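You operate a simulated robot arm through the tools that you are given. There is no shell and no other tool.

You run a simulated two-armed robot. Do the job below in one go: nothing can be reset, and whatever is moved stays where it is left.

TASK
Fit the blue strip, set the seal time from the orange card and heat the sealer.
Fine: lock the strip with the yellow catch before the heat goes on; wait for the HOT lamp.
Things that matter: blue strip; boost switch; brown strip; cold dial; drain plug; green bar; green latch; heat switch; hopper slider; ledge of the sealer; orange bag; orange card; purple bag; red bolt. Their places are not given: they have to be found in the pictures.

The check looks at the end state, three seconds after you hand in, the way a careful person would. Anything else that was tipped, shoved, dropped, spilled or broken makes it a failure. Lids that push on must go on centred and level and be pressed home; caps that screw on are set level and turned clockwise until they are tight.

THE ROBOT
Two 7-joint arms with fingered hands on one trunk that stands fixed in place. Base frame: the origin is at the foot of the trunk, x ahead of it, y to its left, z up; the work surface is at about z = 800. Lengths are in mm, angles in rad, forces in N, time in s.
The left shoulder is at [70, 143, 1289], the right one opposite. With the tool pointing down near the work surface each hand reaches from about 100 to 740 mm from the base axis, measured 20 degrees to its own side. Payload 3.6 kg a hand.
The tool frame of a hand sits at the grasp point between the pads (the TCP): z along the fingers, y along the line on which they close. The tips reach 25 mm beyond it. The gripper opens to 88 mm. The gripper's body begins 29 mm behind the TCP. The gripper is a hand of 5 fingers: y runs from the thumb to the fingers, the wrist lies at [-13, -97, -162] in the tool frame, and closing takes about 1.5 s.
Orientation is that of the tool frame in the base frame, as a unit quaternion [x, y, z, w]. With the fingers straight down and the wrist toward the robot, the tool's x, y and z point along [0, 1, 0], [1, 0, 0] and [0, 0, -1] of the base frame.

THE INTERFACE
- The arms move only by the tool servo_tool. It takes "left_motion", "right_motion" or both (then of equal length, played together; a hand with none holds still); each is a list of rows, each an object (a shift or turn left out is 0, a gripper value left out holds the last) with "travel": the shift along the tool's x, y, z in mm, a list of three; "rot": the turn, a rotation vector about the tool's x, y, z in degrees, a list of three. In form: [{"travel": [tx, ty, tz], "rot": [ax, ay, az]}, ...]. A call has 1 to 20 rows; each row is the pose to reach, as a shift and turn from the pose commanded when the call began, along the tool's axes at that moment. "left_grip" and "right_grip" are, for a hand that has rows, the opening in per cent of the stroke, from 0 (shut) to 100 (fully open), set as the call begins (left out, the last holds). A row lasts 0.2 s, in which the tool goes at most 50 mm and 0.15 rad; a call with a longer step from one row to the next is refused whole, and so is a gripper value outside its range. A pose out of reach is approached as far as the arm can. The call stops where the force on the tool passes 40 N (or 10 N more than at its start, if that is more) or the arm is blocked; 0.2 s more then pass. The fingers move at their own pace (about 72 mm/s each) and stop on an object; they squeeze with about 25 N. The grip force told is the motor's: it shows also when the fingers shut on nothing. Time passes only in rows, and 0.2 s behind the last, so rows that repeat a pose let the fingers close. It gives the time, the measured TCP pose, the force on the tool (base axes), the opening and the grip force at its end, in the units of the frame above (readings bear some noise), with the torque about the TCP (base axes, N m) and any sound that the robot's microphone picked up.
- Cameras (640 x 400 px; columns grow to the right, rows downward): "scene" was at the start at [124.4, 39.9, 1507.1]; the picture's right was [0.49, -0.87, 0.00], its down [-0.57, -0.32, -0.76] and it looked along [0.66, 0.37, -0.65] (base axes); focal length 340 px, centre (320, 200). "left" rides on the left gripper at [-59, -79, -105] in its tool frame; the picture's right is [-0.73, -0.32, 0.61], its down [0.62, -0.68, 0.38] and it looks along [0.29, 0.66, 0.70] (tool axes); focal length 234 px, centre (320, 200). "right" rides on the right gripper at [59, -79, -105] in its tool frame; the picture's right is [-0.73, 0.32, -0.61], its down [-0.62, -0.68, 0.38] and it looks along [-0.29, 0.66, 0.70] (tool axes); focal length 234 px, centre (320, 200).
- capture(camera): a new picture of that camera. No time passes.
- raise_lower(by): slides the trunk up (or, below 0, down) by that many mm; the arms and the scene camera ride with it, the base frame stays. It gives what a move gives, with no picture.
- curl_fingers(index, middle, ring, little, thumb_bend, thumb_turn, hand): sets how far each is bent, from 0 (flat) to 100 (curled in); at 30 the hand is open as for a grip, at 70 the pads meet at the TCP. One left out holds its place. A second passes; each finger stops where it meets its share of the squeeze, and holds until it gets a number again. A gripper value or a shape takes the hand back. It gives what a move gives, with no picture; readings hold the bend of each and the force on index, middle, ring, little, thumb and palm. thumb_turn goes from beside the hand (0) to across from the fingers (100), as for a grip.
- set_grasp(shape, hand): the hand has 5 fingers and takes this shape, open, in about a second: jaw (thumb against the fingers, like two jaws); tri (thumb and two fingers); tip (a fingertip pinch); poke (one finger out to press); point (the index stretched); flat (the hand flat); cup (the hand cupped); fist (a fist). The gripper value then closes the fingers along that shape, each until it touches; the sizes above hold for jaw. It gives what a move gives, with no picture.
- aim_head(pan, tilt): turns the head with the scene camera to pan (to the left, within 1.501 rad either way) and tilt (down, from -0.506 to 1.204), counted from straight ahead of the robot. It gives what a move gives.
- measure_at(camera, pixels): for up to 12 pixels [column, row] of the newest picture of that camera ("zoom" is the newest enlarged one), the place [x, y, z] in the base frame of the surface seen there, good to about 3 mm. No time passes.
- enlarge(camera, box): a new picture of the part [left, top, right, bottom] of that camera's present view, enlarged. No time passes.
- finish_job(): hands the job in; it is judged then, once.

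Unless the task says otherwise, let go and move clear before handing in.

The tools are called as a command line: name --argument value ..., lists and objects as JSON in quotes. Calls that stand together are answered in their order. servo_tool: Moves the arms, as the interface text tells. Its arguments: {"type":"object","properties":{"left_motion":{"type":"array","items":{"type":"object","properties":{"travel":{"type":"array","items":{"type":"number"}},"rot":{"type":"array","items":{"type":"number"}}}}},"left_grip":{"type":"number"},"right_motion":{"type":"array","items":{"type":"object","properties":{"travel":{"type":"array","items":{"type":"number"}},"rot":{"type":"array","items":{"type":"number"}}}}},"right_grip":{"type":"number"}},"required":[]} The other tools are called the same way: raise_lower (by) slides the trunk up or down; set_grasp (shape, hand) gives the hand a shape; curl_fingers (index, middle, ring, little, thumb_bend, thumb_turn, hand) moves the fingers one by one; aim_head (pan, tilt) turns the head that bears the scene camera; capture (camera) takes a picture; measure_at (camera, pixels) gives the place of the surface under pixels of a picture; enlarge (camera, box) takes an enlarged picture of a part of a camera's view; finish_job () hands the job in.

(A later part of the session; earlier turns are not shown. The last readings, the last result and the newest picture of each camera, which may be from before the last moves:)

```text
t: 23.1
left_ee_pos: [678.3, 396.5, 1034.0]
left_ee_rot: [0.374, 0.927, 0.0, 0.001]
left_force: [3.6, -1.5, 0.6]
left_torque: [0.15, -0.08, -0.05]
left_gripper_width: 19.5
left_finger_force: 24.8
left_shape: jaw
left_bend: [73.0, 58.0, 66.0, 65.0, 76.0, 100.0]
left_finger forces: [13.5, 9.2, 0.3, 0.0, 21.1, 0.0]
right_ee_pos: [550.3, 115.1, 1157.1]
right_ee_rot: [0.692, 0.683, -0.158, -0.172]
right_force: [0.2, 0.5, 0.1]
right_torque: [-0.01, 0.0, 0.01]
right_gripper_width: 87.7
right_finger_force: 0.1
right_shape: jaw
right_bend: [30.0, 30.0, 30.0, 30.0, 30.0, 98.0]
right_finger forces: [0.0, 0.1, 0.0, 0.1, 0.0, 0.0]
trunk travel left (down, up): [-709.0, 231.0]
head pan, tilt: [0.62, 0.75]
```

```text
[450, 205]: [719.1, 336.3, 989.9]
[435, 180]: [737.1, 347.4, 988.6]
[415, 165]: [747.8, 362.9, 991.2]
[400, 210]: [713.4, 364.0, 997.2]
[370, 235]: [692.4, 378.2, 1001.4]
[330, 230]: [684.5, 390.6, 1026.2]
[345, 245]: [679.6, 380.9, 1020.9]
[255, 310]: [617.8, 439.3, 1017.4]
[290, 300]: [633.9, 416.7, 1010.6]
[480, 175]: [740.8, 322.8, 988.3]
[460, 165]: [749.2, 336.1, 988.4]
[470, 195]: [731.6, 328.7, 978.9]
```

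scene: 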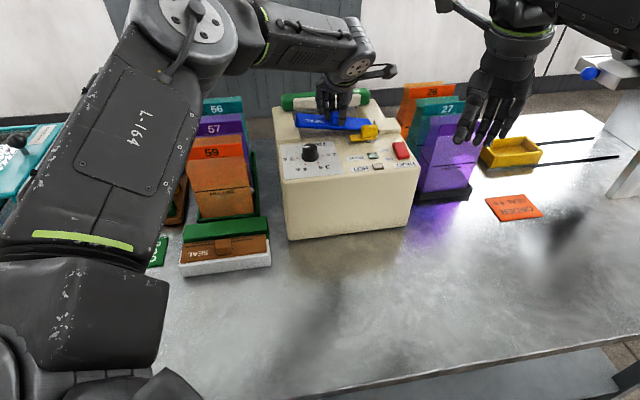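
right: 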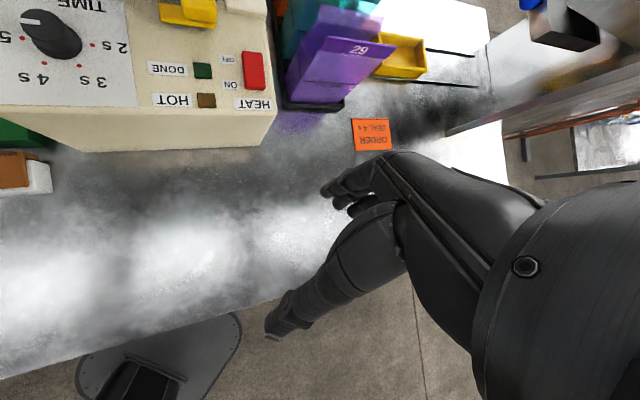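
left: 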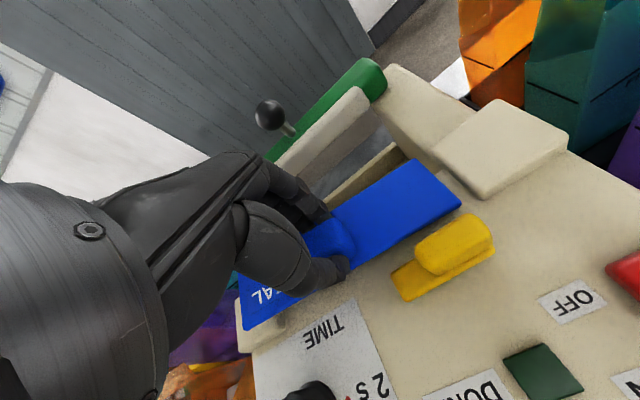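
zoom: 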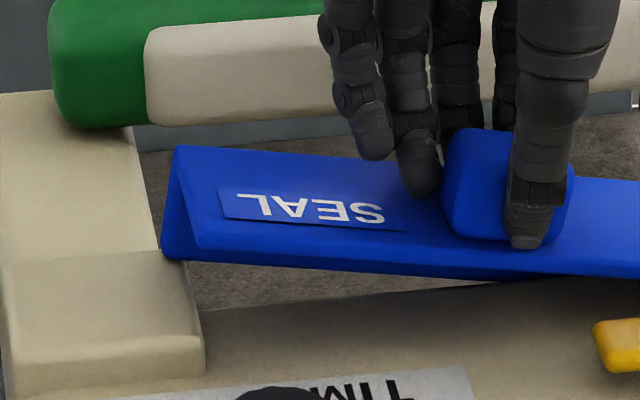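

The strip plate is about 7 mm thick, and it has pivoted roughly 10° in the pinch (left end z≈1019, right end z≈990). I'll take a still reading and a close look at the fingers and the strip underside before deciding how to level it.

servo_tool --left_motion '[{"travel": [0, 0, 0]}, {"travel": [0, 0, 0]}]'

enlarge --camera "scene" --box '[325, 90, 405, 150]'

enlarge --camera "left" --box '[260, 170, 480, 320]'

```text
t: 23.7
left_ee_pos: [678.1, 396.7, 1033.5]
left_ee_rot: [0.374, 0.928, 0.0, 0.0]
left_force: [3.0, -0.3, 0.8]
left_torque: [0.17, -0.05, -0.03]
left_gripper_width: 19.8
left_finger_force: 24.9
left_shape: jaw
left_bend: [73.0, 58.0, 66.0, 65.0, 76.0, 100.0]
left_finger forces: [13.5, 9.4, 0.2, 0.0, 21.1, 0.0]
right_ee_pos: [550.9, 114.5, 1156.7]
right_ee_rot: [0.692, 0.684, -0.158, -0.171]
right_force: [-0.1, -0.3, 0.9]
right_torque: [-0.01, -0.01, 0.03]
right_gripper_width: 87.9
right_finger_force: 0.1
right_shape: jaw
right_bend: [30.0, 30.0, 30.0, 30.0, 30.0, 98.0]
right_finger forces: [0.1, 0.1, 0.0, 0.1, 0.0, 0.1]
trunk travel left (down, up): [-709.0, 231.0]
head pan, tilt: [0.62, 0.75]
```

```text
6.67 times, centred on (365, 120) of scene
```

zoom: 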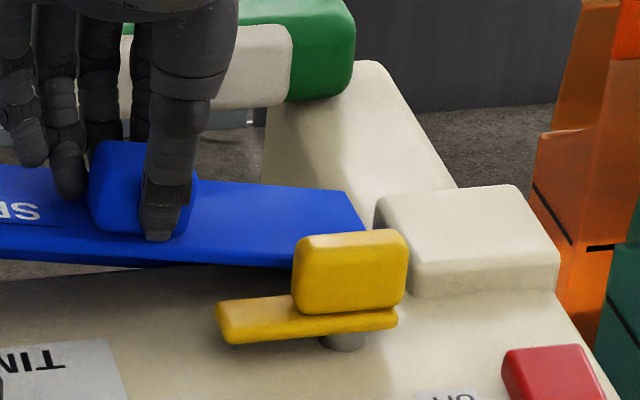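

```text
2.67 times, centred on (370, 245) of left
```

zoom: 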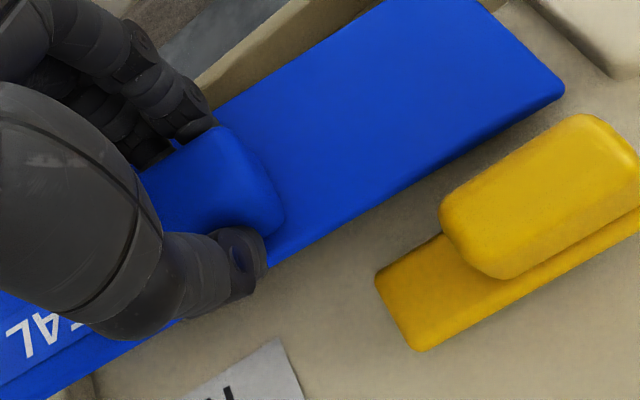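

The contact persists, and the strip's left end shows a deep edge at its rear. The strip seems to have a down-turned rear lip that must hook behind the panel's rear edge; the lip's left part has landed on the panel. I'll raise the trunk and examine the strip's profile.

raise_lower --by 70

capture --camera "scene"

enlarge --camera "scene" --box '[280, 80, 390, 160]'

enlarge --camera "scene" --box '[165, 210, 285, 300]'

```text
t: 24.8
left_ee_pos: [678.2, 396.5, 1103.9]
left_ee_rot: [0.374, 0.928, 0.001, 0.001]
left_force: [-0.8, -0.6, -0.3]
left_torque: [-0.03, 0.03, -0.04]
left_gripper_width: 19.6
left_finger_force: 24.7
left_shape: jaw
left_bend: [73.0, 58.0, 66.0, 65.0, 76.0, 100.0]
left_finger forces: [14.1, 7.2, 0.5, 0.1, 21.2, 0.0]
right_ee_pos: [550.3, 114.1, 1225.4]
right_ee_rot: [0.692, 0.683, -0.158, -0.172]
right_force: [0.1, 0.5, -0.7]
right_torque: [0.0, 0.02, 0.0]
right_gripper_width: 87.8
right_finger_force: 0.1
right_shape: jaw
right_bend: [30.0, 30.0, 30.0, 30.0, 30.0, 98.0]
right_finger forces: [0.0, 0.0, 0.0, 0.0, 0.1, 0.0]
trunk travel left (down, up): [-779.0, 161.0]
head pan, tilt: [0.62, 0.75]
```

```text
taken
```

scene: 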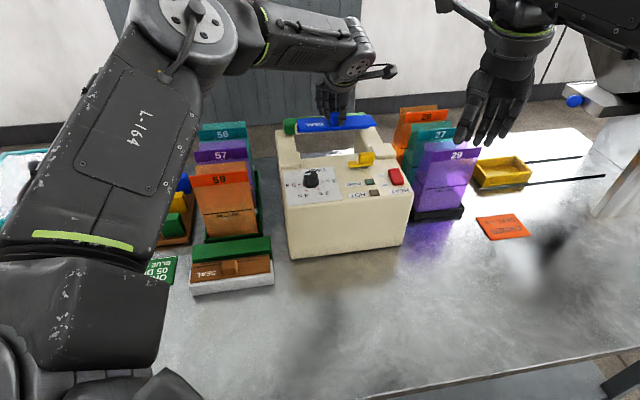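

```text
5.00 times, centred on (335, 120) of scene
```

zoom: 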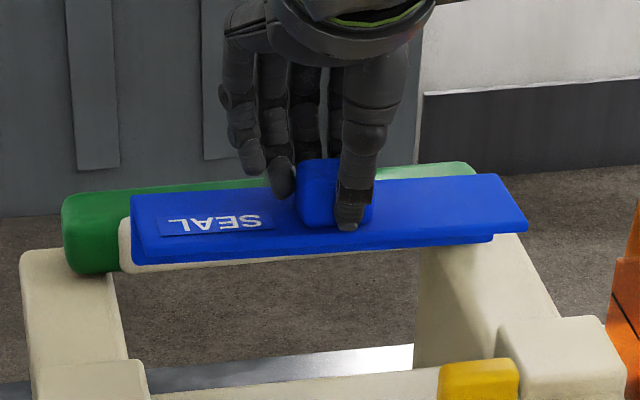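

```text
4.44 times, centred on (225, 255) of scene
```

zoom: 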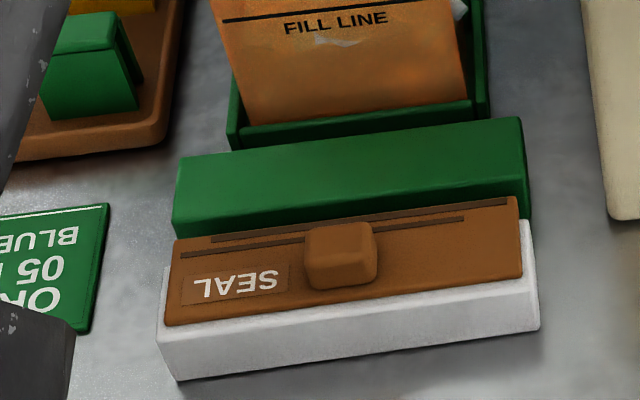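

Once raised, the strip came back level, and a blue rib is visible below its front edge from (135,262) to (490,240) in the zoom. I'll zoom in to measure that rib's depth and position.

enlarge --camera "scene" --box '[300, 105, 350, 140]'

measure_at --camera "zoom" --pixels '[[30, 240], [60, 265], [60, 275], [60, 285], [60, 295], [200, 262], [200, 272], [200, 282], [30, 200], [25, 260], [400, 250], [400, 262]]'

enlarge --camera "scene" --box '[345, 105, 395, 140]'

measure_at --camera "zoom" --pixels '[[200, 210], [200, 222], [200, 232], [200, 242], [330, 200], [360, 190], [340, 225], [345, 215], [150, 225], [150, 235], [300, 215], [300, 225]]'

capture --camera "right"

```text
11.43 times, centred on (325, 122) of scene
```

zoom: 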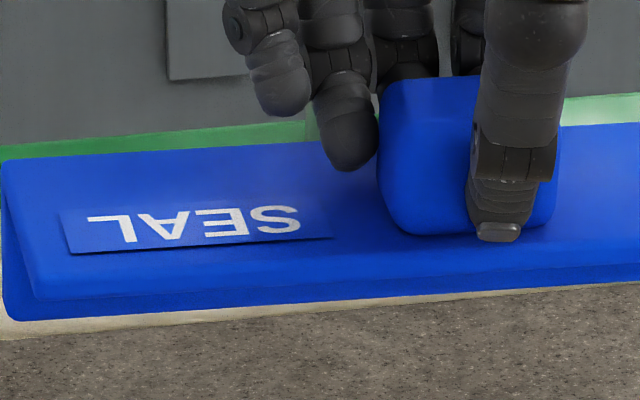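

```text
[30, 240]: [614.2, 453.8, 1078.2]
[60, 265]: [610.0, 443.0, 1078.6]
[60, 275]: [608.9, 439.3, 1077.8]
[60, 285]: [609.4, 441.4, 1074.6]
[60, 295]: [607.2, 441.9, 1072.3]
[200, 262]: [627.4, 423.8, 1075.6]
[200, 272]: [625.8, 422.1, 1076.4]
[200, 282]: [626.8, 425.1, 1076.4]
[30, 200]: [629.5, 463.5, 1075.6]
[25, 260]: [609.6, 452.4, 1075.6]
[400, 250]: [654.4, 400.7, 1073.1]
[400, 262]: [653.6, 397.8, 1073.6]
```

```text
11.43 times, centred on (370, 122) of scene
```

zoom: 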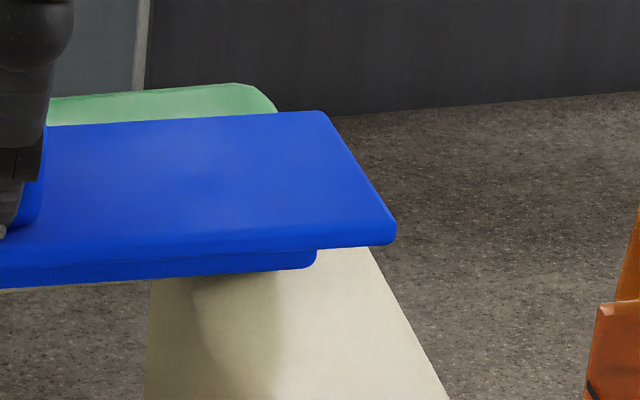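

```text
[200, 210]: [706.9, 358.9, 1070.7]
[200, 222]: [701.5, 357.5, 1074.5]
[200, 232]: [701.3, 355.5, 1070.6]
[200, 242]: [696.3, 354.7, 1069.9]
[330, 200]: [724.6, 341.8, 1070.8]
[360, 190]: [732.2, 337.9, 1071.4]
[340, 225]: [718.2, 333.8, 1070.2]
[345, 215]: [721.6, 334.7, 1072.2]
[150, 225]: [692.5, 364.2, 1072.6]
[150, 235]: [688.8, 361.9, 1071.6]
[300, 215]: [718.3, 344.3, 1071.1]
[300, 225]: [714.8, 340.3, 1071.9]
```

```text
taken
```

right: 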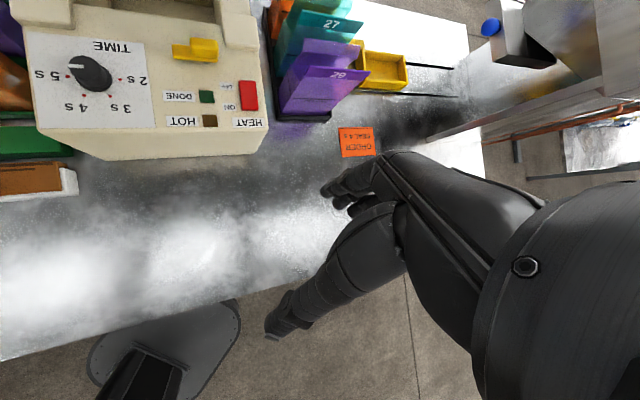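

The lip's bottom edge just shows below the plate from this angle. I'll measure the empty holder's top edges (the lip must have hung behind it) and then look at the strip from lower down and end-on by raising the hand.

enlarge --camera "scene" --box '[165, 210, 285, 300]'

measure_at --camera "zoom" --pixels '[[185, 162], [300, 148], [420, 135], [515, 123], [185, 215], [300, 203], [420, 192], [520, 185], [300, 175], [420, 165], [300, 142], [420, 128]]'

servo_tool --left_motion '[{"travel": [0, -14, -35], "rot": [0, 0, -6]}, {"travel": [0, -28, -70], "rot": [0, 0, -12]}, {"travel": [0, -42, -105], "rot": [0, 0, -18]}, {"travel": [0, -56, -140], "rot": [0, 0, -24]}, {"travel": [0, -70, -175], "rot": [0, 0, -30]}, {"travel": [0, -84, -210], "rot": [0, 0, -36]}, {"travel": [0, -84, -210], "rot": [0, 0, -36]}]'

capture --camera "scene"

```text
4.44 times, centred on (225, 255) of scene
```

zoom: 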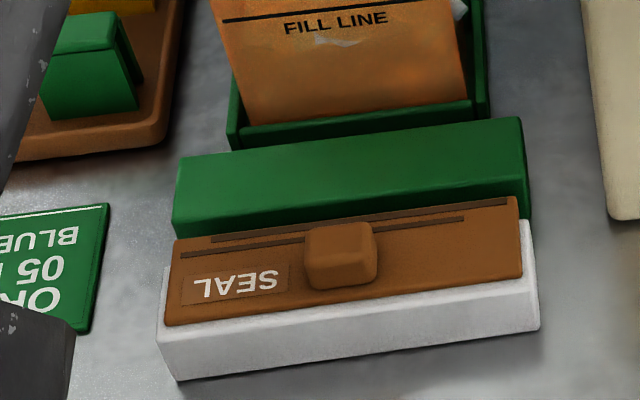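

```text
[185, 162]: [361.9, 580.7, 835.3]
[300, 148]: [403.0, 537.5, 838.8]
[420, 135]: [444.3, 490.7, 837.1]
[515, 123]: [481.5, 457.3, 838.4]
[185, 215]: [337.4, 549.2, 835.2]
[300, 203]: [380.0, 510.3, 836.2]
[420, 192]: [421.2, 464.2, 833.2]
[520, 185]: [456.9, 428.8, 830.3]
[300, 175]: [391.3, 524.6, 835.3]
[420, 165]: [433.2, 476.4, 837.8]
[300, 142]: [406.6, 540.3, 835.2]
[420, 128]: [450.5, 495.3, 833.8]
```

```text
t: 26.4
left_ee_pos: [551.5, 418.8, 1230.6]
left_ee_rot: [0.071, 0.997, 0.0, 0.003]
left_force: [0.1, 0.4, -1.1]
left_torque: [-0.03, 0.01, -0.02]
left_gripper_width: 19.4
left_finger_force: 25.1
left_shape: jaw
left_bend: [73.0, 58.0, 71.0, 65.0, 76.0, 100.0]
left_finger forces: [14.0, 7.1, 0.5, 0.0, 21.4, 0.0]
left hand out of reach, approached as far as the arm can: row 3, 4, 5, 6, 7
right_ee_pos: [549.9, 115.3, 1225.2]
right_ee_rot: [0.692, 0.683, -0.158, -0.172]
right_force: [-0.7, 0.6, -1.3]
right_torque: [0.03, -0.04, -0.03]
right_gripper_width: 87.8
right_finger_force: 0.1
right_shape: jaw
right_bend: [30.0, 30.0, 30.0, 30.0, 30.0, 98.0]
right_finger forces: [0.1, 0.0, 0.1, 0.0, 0.0, 0.2]
trunk travel left (down, up): [-779.0, 161.0]
head pan, tilt: [0.62, 0.75]
```

```text
taken
```

scene: 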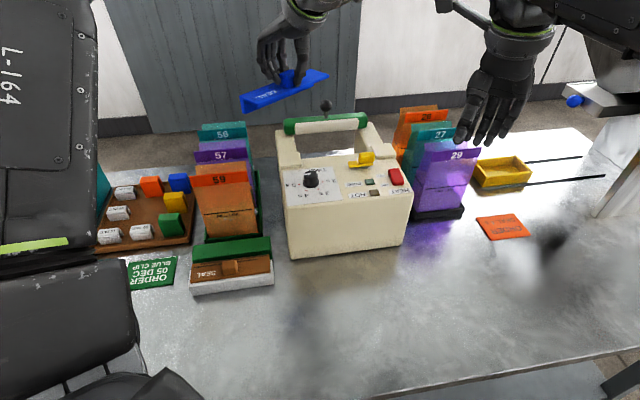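

The strip is now raised and its near end faces the camera around (248,103). I'll enlarge it.

enlarge --camera "scene" --box '[230, 55, 340, 125]'

enlarge --camera "scene" --box '[235, 80, 285, 120]'

measure_at --camera "zoom" --pixels '[[85, 150], [100, 180], [120, 200], [130, 220], [145, 235], [110, 220], [120, 250], [130, 270], [90, 200], [300, 230], [200, 180], [150, 200]]'

```text
5.71 times, centred on (285, 90) of scene
```

zoom: 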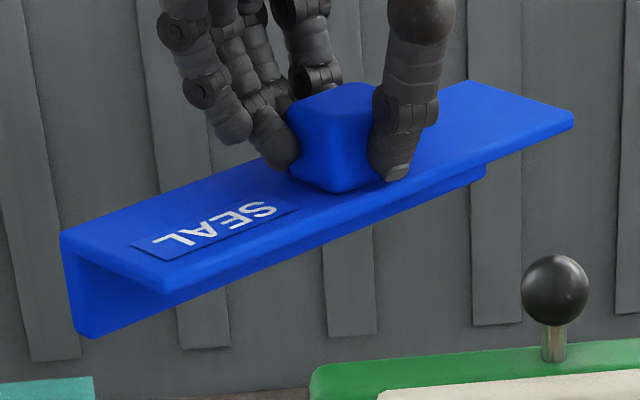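

```text
10.00 times, centred on (260, 100) of scene
```

zoom: 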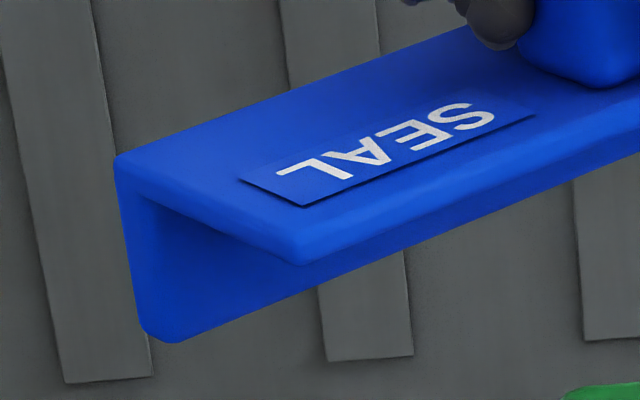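

```text
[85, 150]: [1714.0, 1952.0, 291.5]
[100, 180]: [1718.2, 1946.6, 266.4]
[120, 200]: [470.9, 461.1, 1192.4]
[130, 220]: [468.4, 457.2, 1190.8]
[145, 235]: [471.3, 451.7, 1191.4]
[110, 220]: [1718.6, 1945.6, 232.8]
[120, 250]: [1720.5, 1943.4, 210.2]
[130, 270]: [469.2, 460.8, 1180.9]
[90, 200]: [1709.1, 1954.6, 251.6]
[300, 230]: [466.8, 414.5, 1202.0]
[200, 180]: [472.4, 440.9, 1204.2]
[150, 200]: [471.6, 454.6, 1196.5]
```

The strip is L-shaped: a 7 mm plate with a rear lip about 10 mm thick, hanging some 26 mm below the plate. So the lip hooks down behind the panel's rear edge (v≈97.5), and the strip centre belongs at about v 84, u 77. I'll go back to a hover with the lip about 6 mm behind the edge, shifted slightly right.

servo_tool --left_motion '[{"travel": [0, 0, 40]}, {"travel": [0, 0, 80]}, {"travel": [0, 0, 120]}, {"travel": [-27, 0, 120], "rot": [0, 0, 7.2]}, {"travel": [-54, 0, 120], "rot": [0, 0, 14.3]}, {"travel": [-80, 0, 120], "rot": [0, 0, 21.5]}, {"travel": [-107, 0, 120], "rot": [0, 0, 28.6]}, {"travel": [-134, -0.4, 120], "rot": [0, 0, 35.8]}, {"travel": [-134, -0.4, 120], "rot": [0, 0, 35.8]}]'

capture --camera "scene"

capture --camera "left"

```text
t: 28.4
left_ee_pos: [682.8, 399.2, 1109.6]
left_ee_rot: [0.373, 0.928, 0.0, 0.0]
left_force: [-0.4, 0.1, -1.2]
left_torque: [-0.03, 0.02, -0.03]
left_gripper_width: 19.7
left_finger_force: 25.3
left_shape: jaw
left_bend: [73.0, 58.0, 71.0, 65.0, 76.0, 100.0]
left_finger forces: [14.0, 7.0, 0.4, 0.0, 21.3, 0.1]
right_ee_pos: [550.1, 115.9, 1227.7]
right_ee_rot: [0.692, 0.683, -0.159, -0.172]
right_force: [-0.1, 0.1, 0.2]
right_torque: [-0.01, -0.02, 0.02]
right_gripper_width: 87.8
right_finger_force: 0.0
right_shape: jaw
right_bend: [30.0, 30.0, 30.0, 30.0, 30.0, 98.0]
right_finger forces: [0.0, 0.1, 0.0, 0.0, 0.0, 0.0]
trunk travel left (down, up): [-779.0, 161.0]
head pan, tilt: [0.62, 0.75]
```

```text
taken
```

scene: 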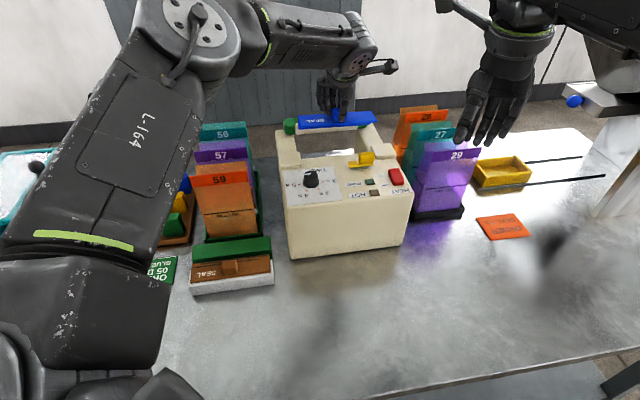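

```text
taken
```

left: 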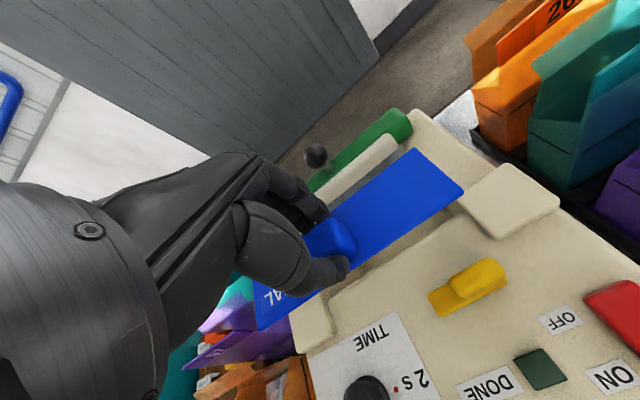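

The hand reached (683,399,1110). I'll measure the strip ends and both blocks' inner faces in matching views to set the sideways position.

enlarge --camera "scene" --box '[275, 105, 335, 195]'

measure_at --camera "zoom" --pixels '[[213, 65], [218, 75], [225, 55], [206, 238], [211, 262], [216, 245], [222, 255], [230, 265], [240, 245], [200, 225], [208, 252], [225, 240]]'

enlarge --camera "left" --box '[400, 140, 520, 250]'

measure_at --camera "zoom" --pixels '[[290, 170], [270, 150], [300, 180], [250, 130], [230, 180], [290, 215], [310, 235], [330, 255], [345, 270], [300, 240], [320, 265], [340, 290]]'

```text
4.44 times, centred on (305, 150) of scene
```

zoom: 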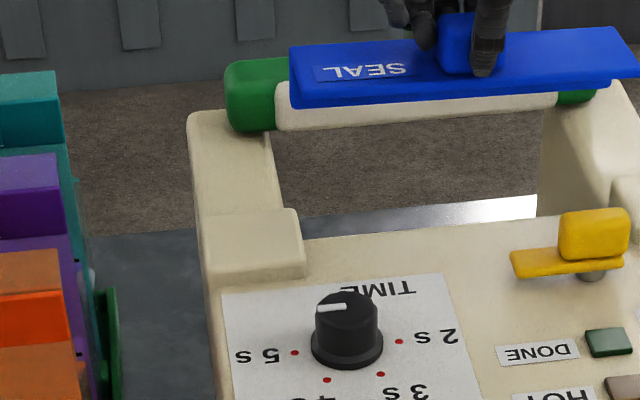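

```text
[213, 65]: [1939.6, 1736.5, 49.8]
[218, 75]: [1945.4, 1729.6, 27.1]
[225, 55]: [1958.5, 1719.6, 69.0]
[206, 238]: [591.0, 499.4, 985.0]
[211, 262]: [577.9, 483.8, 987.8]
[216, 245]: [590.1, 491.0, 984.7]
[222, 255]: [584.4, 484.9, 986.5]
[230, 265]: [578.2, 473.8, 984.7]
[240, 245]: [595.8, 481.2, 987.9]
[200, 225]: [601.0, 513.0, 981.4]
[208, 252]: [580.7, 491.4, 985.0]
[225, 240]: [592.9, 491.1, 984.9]
```

```text
3.64 times, centred on (460, 195) of left
```

zoom: 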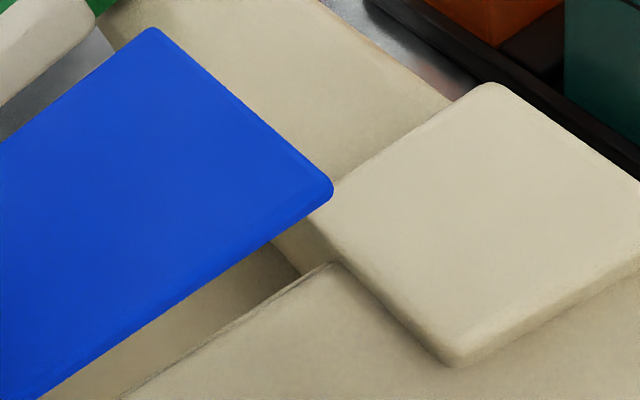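

```text
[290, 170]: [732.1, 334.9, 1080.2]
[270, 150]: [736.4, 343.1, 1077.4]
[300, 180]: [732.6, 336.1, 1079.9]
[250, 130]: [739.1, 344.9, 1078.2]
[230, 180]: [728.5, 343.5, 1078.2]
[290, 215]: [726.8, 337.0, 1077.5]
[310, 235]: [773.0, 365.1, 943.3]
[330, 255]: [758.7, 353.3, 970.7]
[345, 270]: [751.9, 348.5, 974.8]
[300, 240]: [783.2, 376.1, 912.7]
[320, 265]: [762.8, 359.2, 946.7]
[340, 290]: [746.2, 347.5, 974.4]
```

Right side: strip end at u≈161.8 against block face 165. I'll check the left side the same way.

enlarge --camera "scene" --box '[290, 100, 330, 130]'

measure_at --camera "zoom" --pixels '[[200, 110], [205, 130], [210, 150], [215, 170], [230, 120], [230, 150], [250, 180], [400, 170], [400, 185], [300, 190], [220, 190], [240, 200]]'

enlarge --camera "scene" --box '[275, 150, 325, 185]'

measure_at --camera "zoom" --pixels '[[310, 160], [320, 160], [330, 200], [338, 220], [345, 230], [345, 260], [350, 200], [350, 220], [360, 250], [325, 180], [340, 190], [370, 270]]'

```text
13.33 times, centred on (310, 115) of scene
```

zoom: 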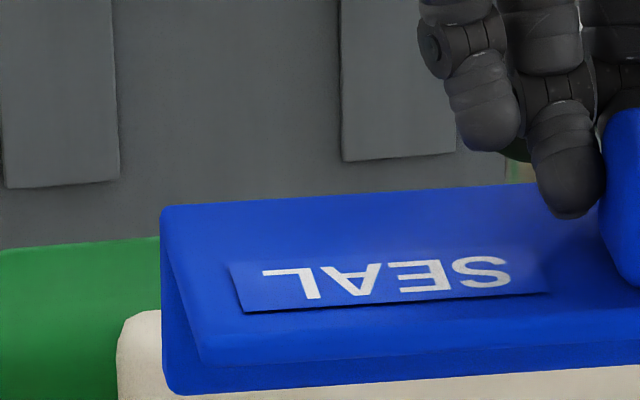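

```text
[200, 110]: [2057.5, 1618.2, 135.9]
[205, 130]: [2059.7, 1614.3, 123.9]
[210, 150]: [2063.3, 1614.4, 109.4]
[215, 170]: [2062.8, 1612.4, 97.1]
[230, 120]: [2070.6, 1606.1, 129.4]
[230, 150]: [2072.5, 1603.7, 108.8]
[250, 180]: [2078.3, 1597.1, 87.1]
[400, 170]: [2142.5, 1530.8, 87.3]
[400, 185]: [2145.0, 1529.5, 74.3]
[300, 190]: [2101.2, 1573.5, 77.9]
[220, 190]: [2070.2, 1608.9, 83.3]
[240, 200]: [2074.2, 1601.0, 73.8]
```

```text
11.43 times, centred on (300, 168) of scene
```

zoom: 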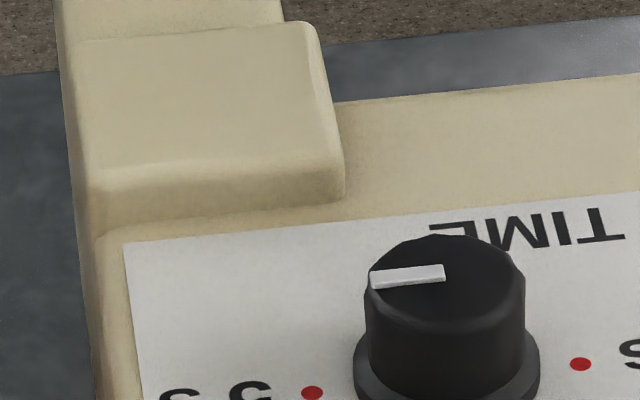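

```text
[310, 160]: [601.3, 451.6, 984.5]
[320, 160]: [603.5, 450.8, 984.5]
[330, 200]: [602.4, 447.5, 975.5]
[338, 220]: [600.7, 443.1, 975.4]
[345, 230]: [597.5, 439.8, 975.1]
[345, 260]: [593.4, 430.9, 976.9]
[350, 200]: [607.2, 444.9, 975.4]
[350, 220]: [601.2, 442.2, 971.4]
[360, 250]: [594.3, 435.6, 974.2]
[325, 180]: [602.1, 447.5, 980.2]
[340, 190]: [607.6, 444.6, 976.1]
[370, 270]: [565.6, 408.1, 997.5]
```

My first picks there missed the strip. I'll measure on the strip's left end (zoom around 170-220, 230-350) and along the block's inner edge again.

enlarge --camera "scene" --box '[290, 100, 330, 130]'

measure_at --camera "zoom" --pixels '[[175, 225], [180, 245], [188, 265], [193, 285], [200, 305], [205, 325], [210, 345], [172, 330], [175, 370], [400, 350], [400, 375], [300, 230]]'

enlarge --camera "scene" --box '[285, 145, 315, 170]'

measure_at --camera "zoom" --pixels '[[290, 130], [300, 160], [310, 190], [320, 220], [330, 250], [335, 280], [345, 270], [350, 250], [350, 230], [345, 290], [335, 310], [355, 300]]'

```text
13.33 times, centred on (310, 115) of scene
```

zoom: 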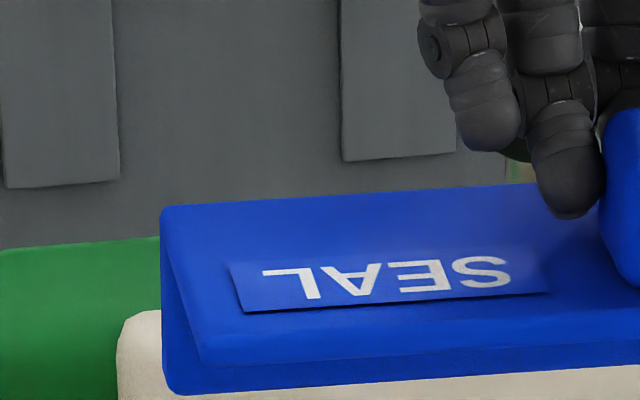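

```text
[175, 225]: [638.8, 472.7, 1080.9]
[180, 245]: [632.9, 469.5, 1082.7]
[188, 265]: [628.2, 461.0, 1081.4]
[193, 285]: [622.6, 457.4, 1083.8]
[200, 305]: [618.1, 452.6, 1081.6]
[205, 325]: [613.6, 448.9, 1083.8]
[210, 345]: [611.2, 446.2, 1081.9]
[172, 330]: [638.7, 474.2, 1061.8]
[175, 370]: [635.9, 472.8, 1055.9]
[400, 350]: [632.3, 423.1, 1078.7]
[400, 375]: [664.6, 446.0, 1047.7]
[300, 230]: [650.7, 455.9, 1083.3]
```

```text
16.00 times, centred on (300, 158) of scene
```

zoom: 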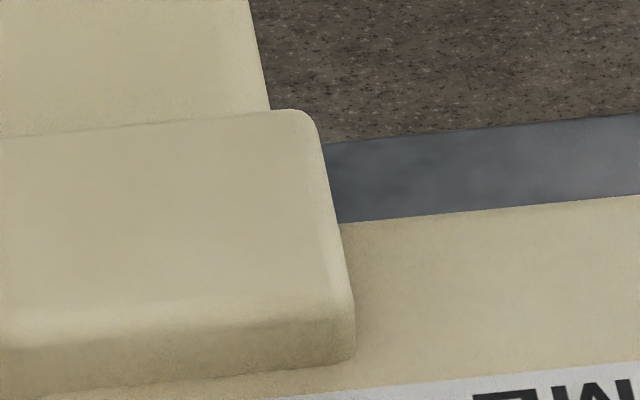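

```text
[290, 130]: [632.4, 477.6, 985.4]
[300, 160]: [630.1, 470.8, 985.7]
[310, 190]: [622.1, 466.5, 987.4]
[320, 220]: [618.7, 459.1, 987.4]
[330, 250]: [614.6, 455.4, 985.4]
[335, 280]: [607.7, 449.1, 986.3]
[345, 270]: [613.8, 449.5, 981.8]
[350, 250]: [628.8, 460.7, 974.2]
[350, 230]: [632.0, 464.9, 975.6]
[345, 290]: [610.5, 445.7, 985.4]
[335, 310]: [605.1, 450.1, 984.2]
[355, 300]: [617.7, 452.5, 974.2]
```

Directly compared, the strip's left end (u≈-5.8) is almost touching the left block's face (-5.5), while about 3 mm are free on the right. I'll shift 2 mm to the right and 2 mm back, then lower the trunk to just above block level.

servo_tool --left_motion '[{"travel": [-2, 2, 0]}, {"travel": [-2, 2, 0]}]'

raise_lower --by -56

capture --camera "scene"

enlarge --camera "scene" --box '[275, 95, 405, 185]'

enlarge --camera "left" --box '[350, 130, 530, 280]'

```text
t: 29.0
left_ee_pos: [686.4, 399.1, 1110.3]
left_ee_rot: [0.372, 0.928, 0.001, 0.001]
left_force: [-0.3, 0.2, -0.9]
left_torque: [-0.03, 0.02, 0.0]
left_gripper_width: 19.4
left_finger_force: 24.7
left_shape: jaw
left_bend: [73.0, 58.0, 71.0, 65.0, 76.0, 100.0]
left_finger forces: [14.0, 7.0, 0.4, 0.1, 21.2, 0.1]
right_ee_pos: [550.6, 115.7, 1227.3]
right_ee_rot: [0.692, 0.683, -0.159, -0.172]
right_force: [0.0, 0.1, 0.3]
right_torque: [0.0, 0.03, -0.03]
right_gripper_width: 87.7
right_finger_force: 0.1
right_shape: jaw
right_bend: [30.0, 30.0, 30.0, 30.0, 30.0, 98.0]
right_finger forces: [0.1, 0.0, 0.0, 0.1, 0.1, 0.1]
trunk travel left (down, up): [-779.0, 161.0]
head pan, tilt: [0.62, 0.75]
```

```text
t: 30.0
left_ee_pos: [685.4, 399.9, 1056.1]
left_ee_rot: [0.372, 0.928, 0.001, 0.0]
left_force: [-0.5, -0.1, -1.3]
left_torque: [-0.04, 0.03, 0.0]
left_gripper_width: 19.6
left_finger_force: 25.4
left_shape: jaw
left_bend: [73.0, 58.0, 71.0, 65.0, 76.0, 100.0]
left_finger forces: [14.1, 7.1, 0.5, 0.0, 21.3, 0.0]
right_ee_pos: [549.3, 115.7, 1172.0]
right_ee_rot: [0.692, 0.683, -0.158, -0.172]
right_force: [-0.5, -0.4, -0.2]
right_torque: [-0.03, -0.02, 0.0]
right_gripper_width: 87.9
right_finger_force: 0.1
right_shape: jaw
right_bend: [30.0, 30.0, 30.0, 30.0, 30.0, 98.0]
right_finger forces: [0.0, 0.1, 0.0, 0.0, 0.0, 0.0]
trunk travel left (down, up): [-723.0, 217.0]
head pan, tilt: [0.62, 0.75]
```

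```text
taken
```

scene: 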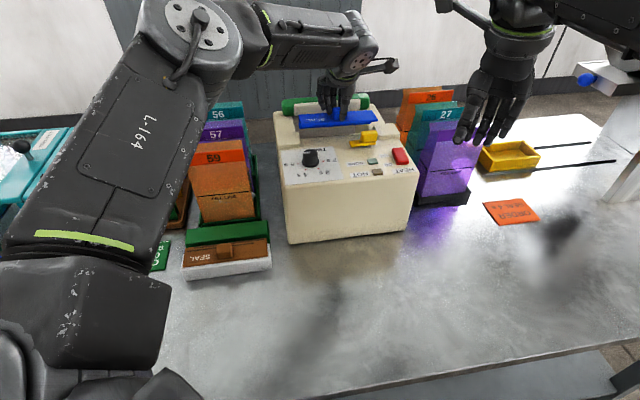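

```text
4.44 times, centred on (340, 140) of scene
```

zoom: 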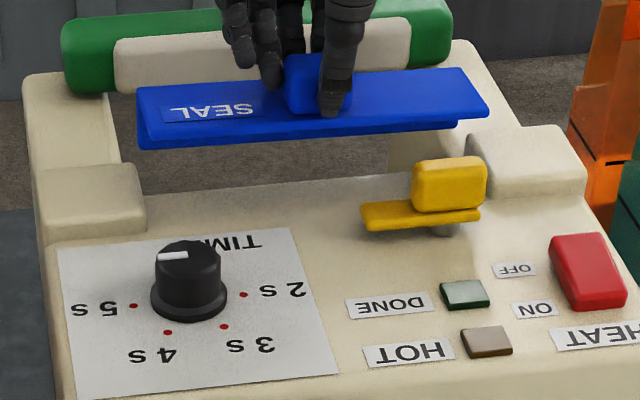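

```text
2.67 times, centred on (440, 205) of left
```

zoom: 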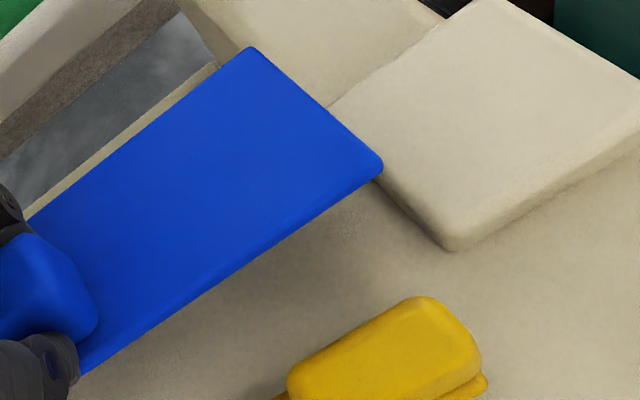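

No contact so far at TCP z≈1056. I'll lower the trunk in small steps and watch the forces as the lip passes the blocks.

raise_lower --by -10

raise_lower --by -8

enlarge --camera "scene" --box '[275, 85, 405, 175]'

```text
t: 30.5
left_ee_pos: [684.8, 399.7, 1045.0]
left_ee_rot: [0.372, 0.928, 0.001, 0.001]
left_force: [0.1, -0.3, -0.8]
left_torque: [-0.04, 0.0, 0.01]
left_gripper_width: 19.6
left_finger_force: 24.5
left_shape: jaw
left_bend: [73.0, 58.0, 71.0, 65.0, 76.0, 100.0]
left_finger forces: [13.9, 7.1, 0.3, 0.1, 21.3, 0.1]
right_ee_pos: [550.1, 115.3, 1161.6]
right_ee_rot: [0.692, 0.683, -0.159, -0.172]
right_force: [0.6, 0.6, -0.3]
right_torque: [-0.02, 0.03, 0.02]
right_gripper_width: 87.9
right_finger_force: 0.0
right_shape: jaw
right_bend: [30.0, 30.0, 30.0, 30.0, 30.0, 98.0]
right_finger forces: [0.1, 0.1, 0.1, 0.0, 0.1, 0.1]
trunk travel left (down, up): [-713.0, 227.0]
head pan, tilt: [0.62, 0.75]
```

```text
t: 31.1
left_ee_pos: [685.0, 399.4, 1037.2]
left_ee_rot: [0.371, 0.928, 0.0, 0.001]
left_force: [0.6, 0.4, -1.3]
left_torque: [-0.04, -0.02, 0.01]
left_gripper_width: 19.3
left_finger_force: 24.8
left_shape: jaw
left_bend: [73.0, 58.0, 71.0, 65.0, 76.0, 100.0]
left_finger forces: [14.0, 7.1, 0.4, 0.0, 21.3, 0.1]
right_ee_pos: [550.3, 115.0, 1152.8]
right_ee_rot: [0.692, 0.683, -0.158, -0.172]
right_force: [0.0, -0.3, 0.2]
right_torque: [-0.05, 0.0, 0.05]
right_gripper_width: 88.0
right_finger_force: 0.0
right_shape: jaw
right_bend: [30.0, 30.0, 30.0, 30.0, 30.0, 98.0]
right_finger forces: [0.0, 0.0, 0.0, 0.0, 0.0, 0.1]
trunk travel left (down, up): [-705.0, 235.0]
head pan, tilt: [0.62, 0.75]
```

```text
4.44 times, centred on (340, 130) of scene
```

zoom: 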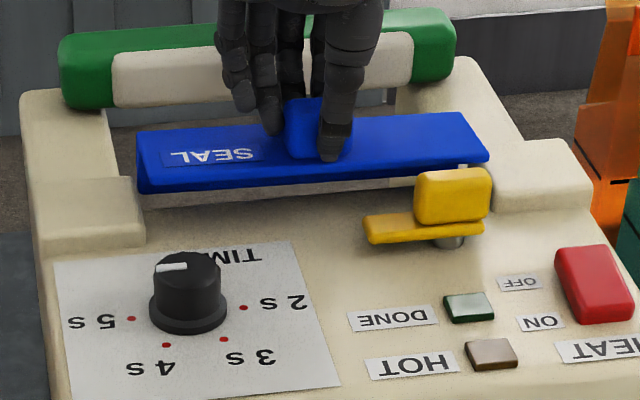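

The strip is still level and free with the lip at panel height. I'll keep lowering in small steps.

raise_lower --by -8

raise_lower --by -8

enlarge --camera "scene" --box '[275, 80, 405, 170]'

enlarge --camera "left" --box '[350, 130, 530, 280]'

```text
t: 31.7
left_ee_pos: [686.0, 398.3, 1028.1]
left_ee_rot: [0.371, 0.928, 0.0, 0.001]
left_force: [1.0, 0.1, -0.1]
left_torque: [-0.04, -0.04, 0.01]
left_gripper_width: 19.5
left_finger_force: 24.7
left_shape: jaw
left_bend: [73.0, 58.0, 71.0, 65.0, 76.0, 100.0]
left_finger forces: [13.9, 7.1, 0.4, 0.0, 21.3, 0.0]
right_ee_pos: [550.1, 116.0, 1144.2]
right_ee_rot: [0.692, 0.683, -0.158, -0.172]
right_force: [-0.4, 1.2, 0.5]
right_torque: [0.0, 0.0, -0.01]
right_gripper_width: 87.9
right_finger_force: 0.1
right_shape: jaw
right_bend: [30.0, 30.0, 30.0, 30.0, 30.0, 98.0]
right_finger forces: [0.0, 0.0, 0.1, 0.0, 0.0, 0.0]
trunk travel left (down, up): [-697.0, 243.0]
head pan, tilt: [0.62, 0.75]
```

```text
t: 32.2
left_ee_pos: [686.4, 399.1, 1021.5]
left_ee_rot: [0.372, 0.928, 0.0, 0.001]
left_force: [1.0, 0.1, -0.5]
left_torque: [-0.04, 0.03, 0.0]
left_gripper_width: 19.5
left_finger_force: 25.1
left_shape: jaw
left_bend: [73.0, 58.0, 71.0, 65.0, 76.0, 100.0]
left_finger forces: [14.1, 7.0, 0.3, 0.0, 21.2, 0.1]
right_ee_pos: [550.3, 115.4, 1137.9]
right_ee_rot: [0.692, 0.684, -0.158, -0.172]
right_force: [-0.6, -0.5, -0.1]
right_torque: [-0.03, -0.03, 0.0]
right_gripper_width: 87.5
right_finger_force: 0.0
right_shape: jaw
right_bend: [30.0, 30.0, 30.0, 30.0, 30.0, 98.0]
right_finger forces: [0.0, 0.1, 0.1, 0.0, 0.1, 0.1]
trunk travel left (down, up): [-689.0, 251.0]
head pan, tilt: [0.62, 0.75]
```

```text
4.44 times, centred on (340, 125) of scene
```

zoom: 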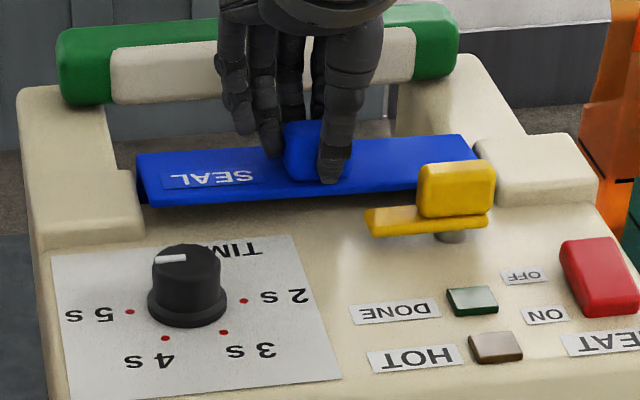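

```text
2.67 times, centred on (440, 205) of left
```

zoom: 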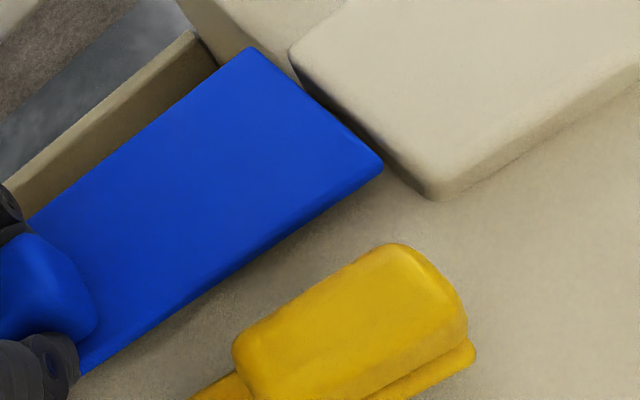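

The lip is past the panel edge with no real force, and the strip sits between the blocks. I'll lower the last few millimetres gently.

raise_lower --by -6

raise_lower --by -3

enlarge --camera "scene" --box '[275, 75, 405, 165]'

enlarge --camera "left" --box '[350, 130, 530, 280]'

```text
t: 32.8
left_ee_pos: [685.2, 399.6, 1015.0]
left_ee_rot: [0.372, 0.928, 0.001, 0.001]
left_force: [0.1, 0.4, -0.1]
left_torque: [-0.04, 0.02, 0.03]
left_gripper_width: 19.5
left_finger_force: 25.1
left_shape: jaw
left_bend: [73.0, 58.0, 71.0, 65.0, 76.0, 100.0]
left_finger forces: [14.0, 7.1, 0.4, 0.0, 21.2, 0.0]
right_ee_pos: [549.9, 114.5, 1130.9]
right_ee_rot: [0.691, 0.684, -0.159, -0.171]
right_force: [-0.9, 1.2, 0.2]
right_torque: [-0.01, 0.03, -0.02]
right_gripper_width: 87.9
right_finger_force: 0.0
right_shape: jaw
right_bend: [30.0, 30.0, 30.0, 30.0, 30.0, 98.0]
right_finger forces: [0.0, 0.0, 0.0, 0.0, 0.0, 0.0]
trunk travel left (down, up): [-683.0, 257.0]
head pan, tilt: [0.62, 0.75]
```

```text
t: 33.3
left_ee_pos: [685.5, 399.4, 1011.3]
left_ee_rot: [0.372, 0.928, 0.0, 0.001]
left_force: [0.2, 0.7, -0.8]
left_torque: [-0.02, -0.01, -0.01]
left_gripper_width: 19.6
left_finger_force: 24.6
left_shape: jaw
left_bend: [73.0, 58.0, 71.0, 65.0, 76.0, 100.0]
left_finger forces: [14.2, 6.9, 0.5, 0.0, 21.3, 0.1]
right_ee_pos: [551.1, 114.8, 1127.9]
right_ee_rot: [0.692, 0.683, -0.158, -0.172]
right_force: [-0.4, -0.7, 0.2]
right_torque: [-0.03, -0.04, 0.0]
right_gripper_width: 87.7
right_finger_force: 0.1
right_shape: jaw
right_bend: [30.0, 30.0, 30.0, 30.0, 30.0, 98.0]
right_finger forces: [0.0, 0.0, 0.0, 0.1, 0.1, 0.1]
trunk travel left (down, up): [-680.0, 260.0]
head pan, tilt: [0.62, 0.75]
```

```text
4.44 times, centred on (340, 120) of scene
```

zoom: 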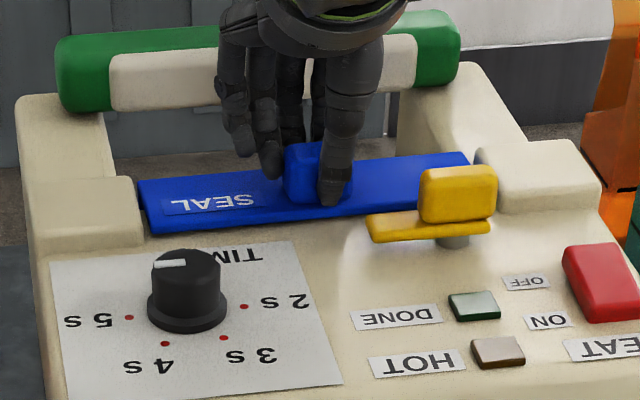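

```text
2.67 times, centred on (440, 205) of left
```

zoom: 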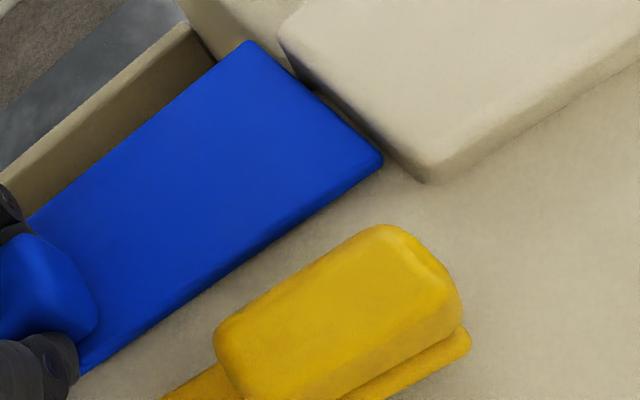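

Still free, with the plate almost on the panel (TCP z 1011). Now I'll draw the strip gently forward so the lip comes up against the panel's rear face.

servo_tool --left_motion '[{"travel": [0, -1, 0]}, {"travel": [0, -2, 0]}, {"travel": [0, -3, 0]}, {"travel": [0, -3, 0]}]'

servo_tool --left_motion '[{"travel": [0, -0.7, 0]}, {"travel": [0, -1.5, 0]}, {"travel": [0, -1.5, 0]}]'

enlarge --camera "scene" --box '[275, 75, 405, 165]'

enlarge --camera "left" --box '[350, 130, 530, 280]'

```text
t: 34.3
left_ee_pos: [683.7, 396.2, 1011.6]
left_ee_rot: [0.372, 0.928, 0.0, 0.0]
left_force: [-0.4, -1.0, -0.7]
left_torque: [0.0, -0.04, 0.0]
left_gripper_width: 19.6
left_finger_force: 25.0
left_shape: jaw
left_bend: [73.0, 58.0, 71.0, 65.0, 76.0, 100.0]
left_finger forces: [14.4, 6.8, 0.5, 0.0, 21.5, 0.0]
right_ee_pos: [550.2, 114.9, 1128.0]
right_ee_rot: [0.692, 0.683, -0.158, -0.172]
right_force: [-0.6, -0.5, -0.6]
right_torque: [0.01, -0.02, 0.04]
right_gripper_width: 87.8
right_finger_force: 0.1
right_shape: jaw
right_bend: [30.0, 30.0, 30.0, 30.0, 30.0, 98.0]
right_finger forces: [0.0, 0.0, 0.0, 0.0, 0.0, 0.0]
trunk travel left (down, up): [-680.0, 260.0]
head pan, tilt: [0.62, 0.75]
```

```text
t: 35.1
left_ee_pos: [682.7, 396.3, 1011.8]
left_ee_rot: [0.372, 0.928, 0.001, 0.0]
left_force: [0.6, 0.2, -0.7]
left_torque: [0.02, -0.01, -0.05]
left_gripper_width: 19.5
left_finger_force: 24.8
left_shape: jaw
left_bend: [73.0, 58.0, 71.0, 65.0, 76.0, 100.0]
left_finger forces: [14.3, 7.2, 0.5, 0.1, 21.3, 0.0]
right_ee_pos: [551.0, 115.3, 1128.2]
right_ee_rot: [0.692, 0.683, -0.158, -0.172]
right_force: [0.0, -0.2, 0.4]
right_torque: [-0.02, -0.02, -0.02]
right_gripper_width: 88.0
right_finger_force: 0.1
right_shape: jaw
right_bend: [30.0, 30.0, 30.0, 30.0, 30.0, 98.0]
right_finger forces: [0.0, 0.1, 0.0, 0.0, 0.1, 0.1]
trunk travel left (down, up): [-680.0, 260.0]
head pan, tilt: [0.62, 0.75]
```

```text
4.44 times, centred on (340, 120) of scene
```

zoom: 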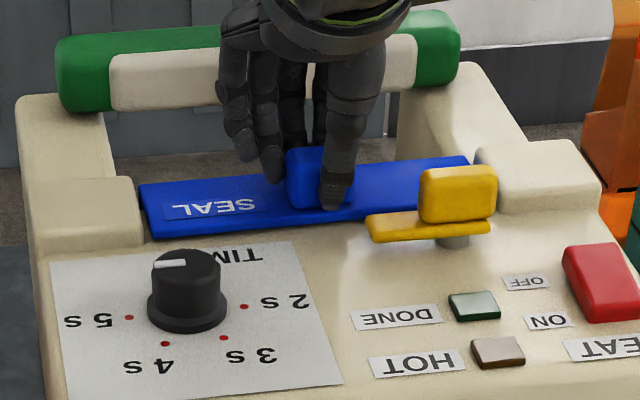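

```text
2.67 times, centred on (440, 205) of left
```

zoom: 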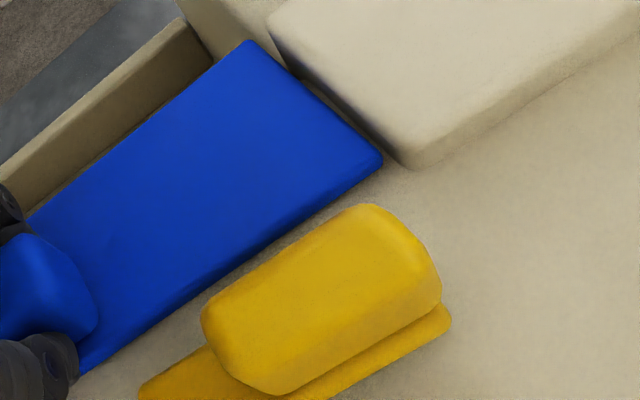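

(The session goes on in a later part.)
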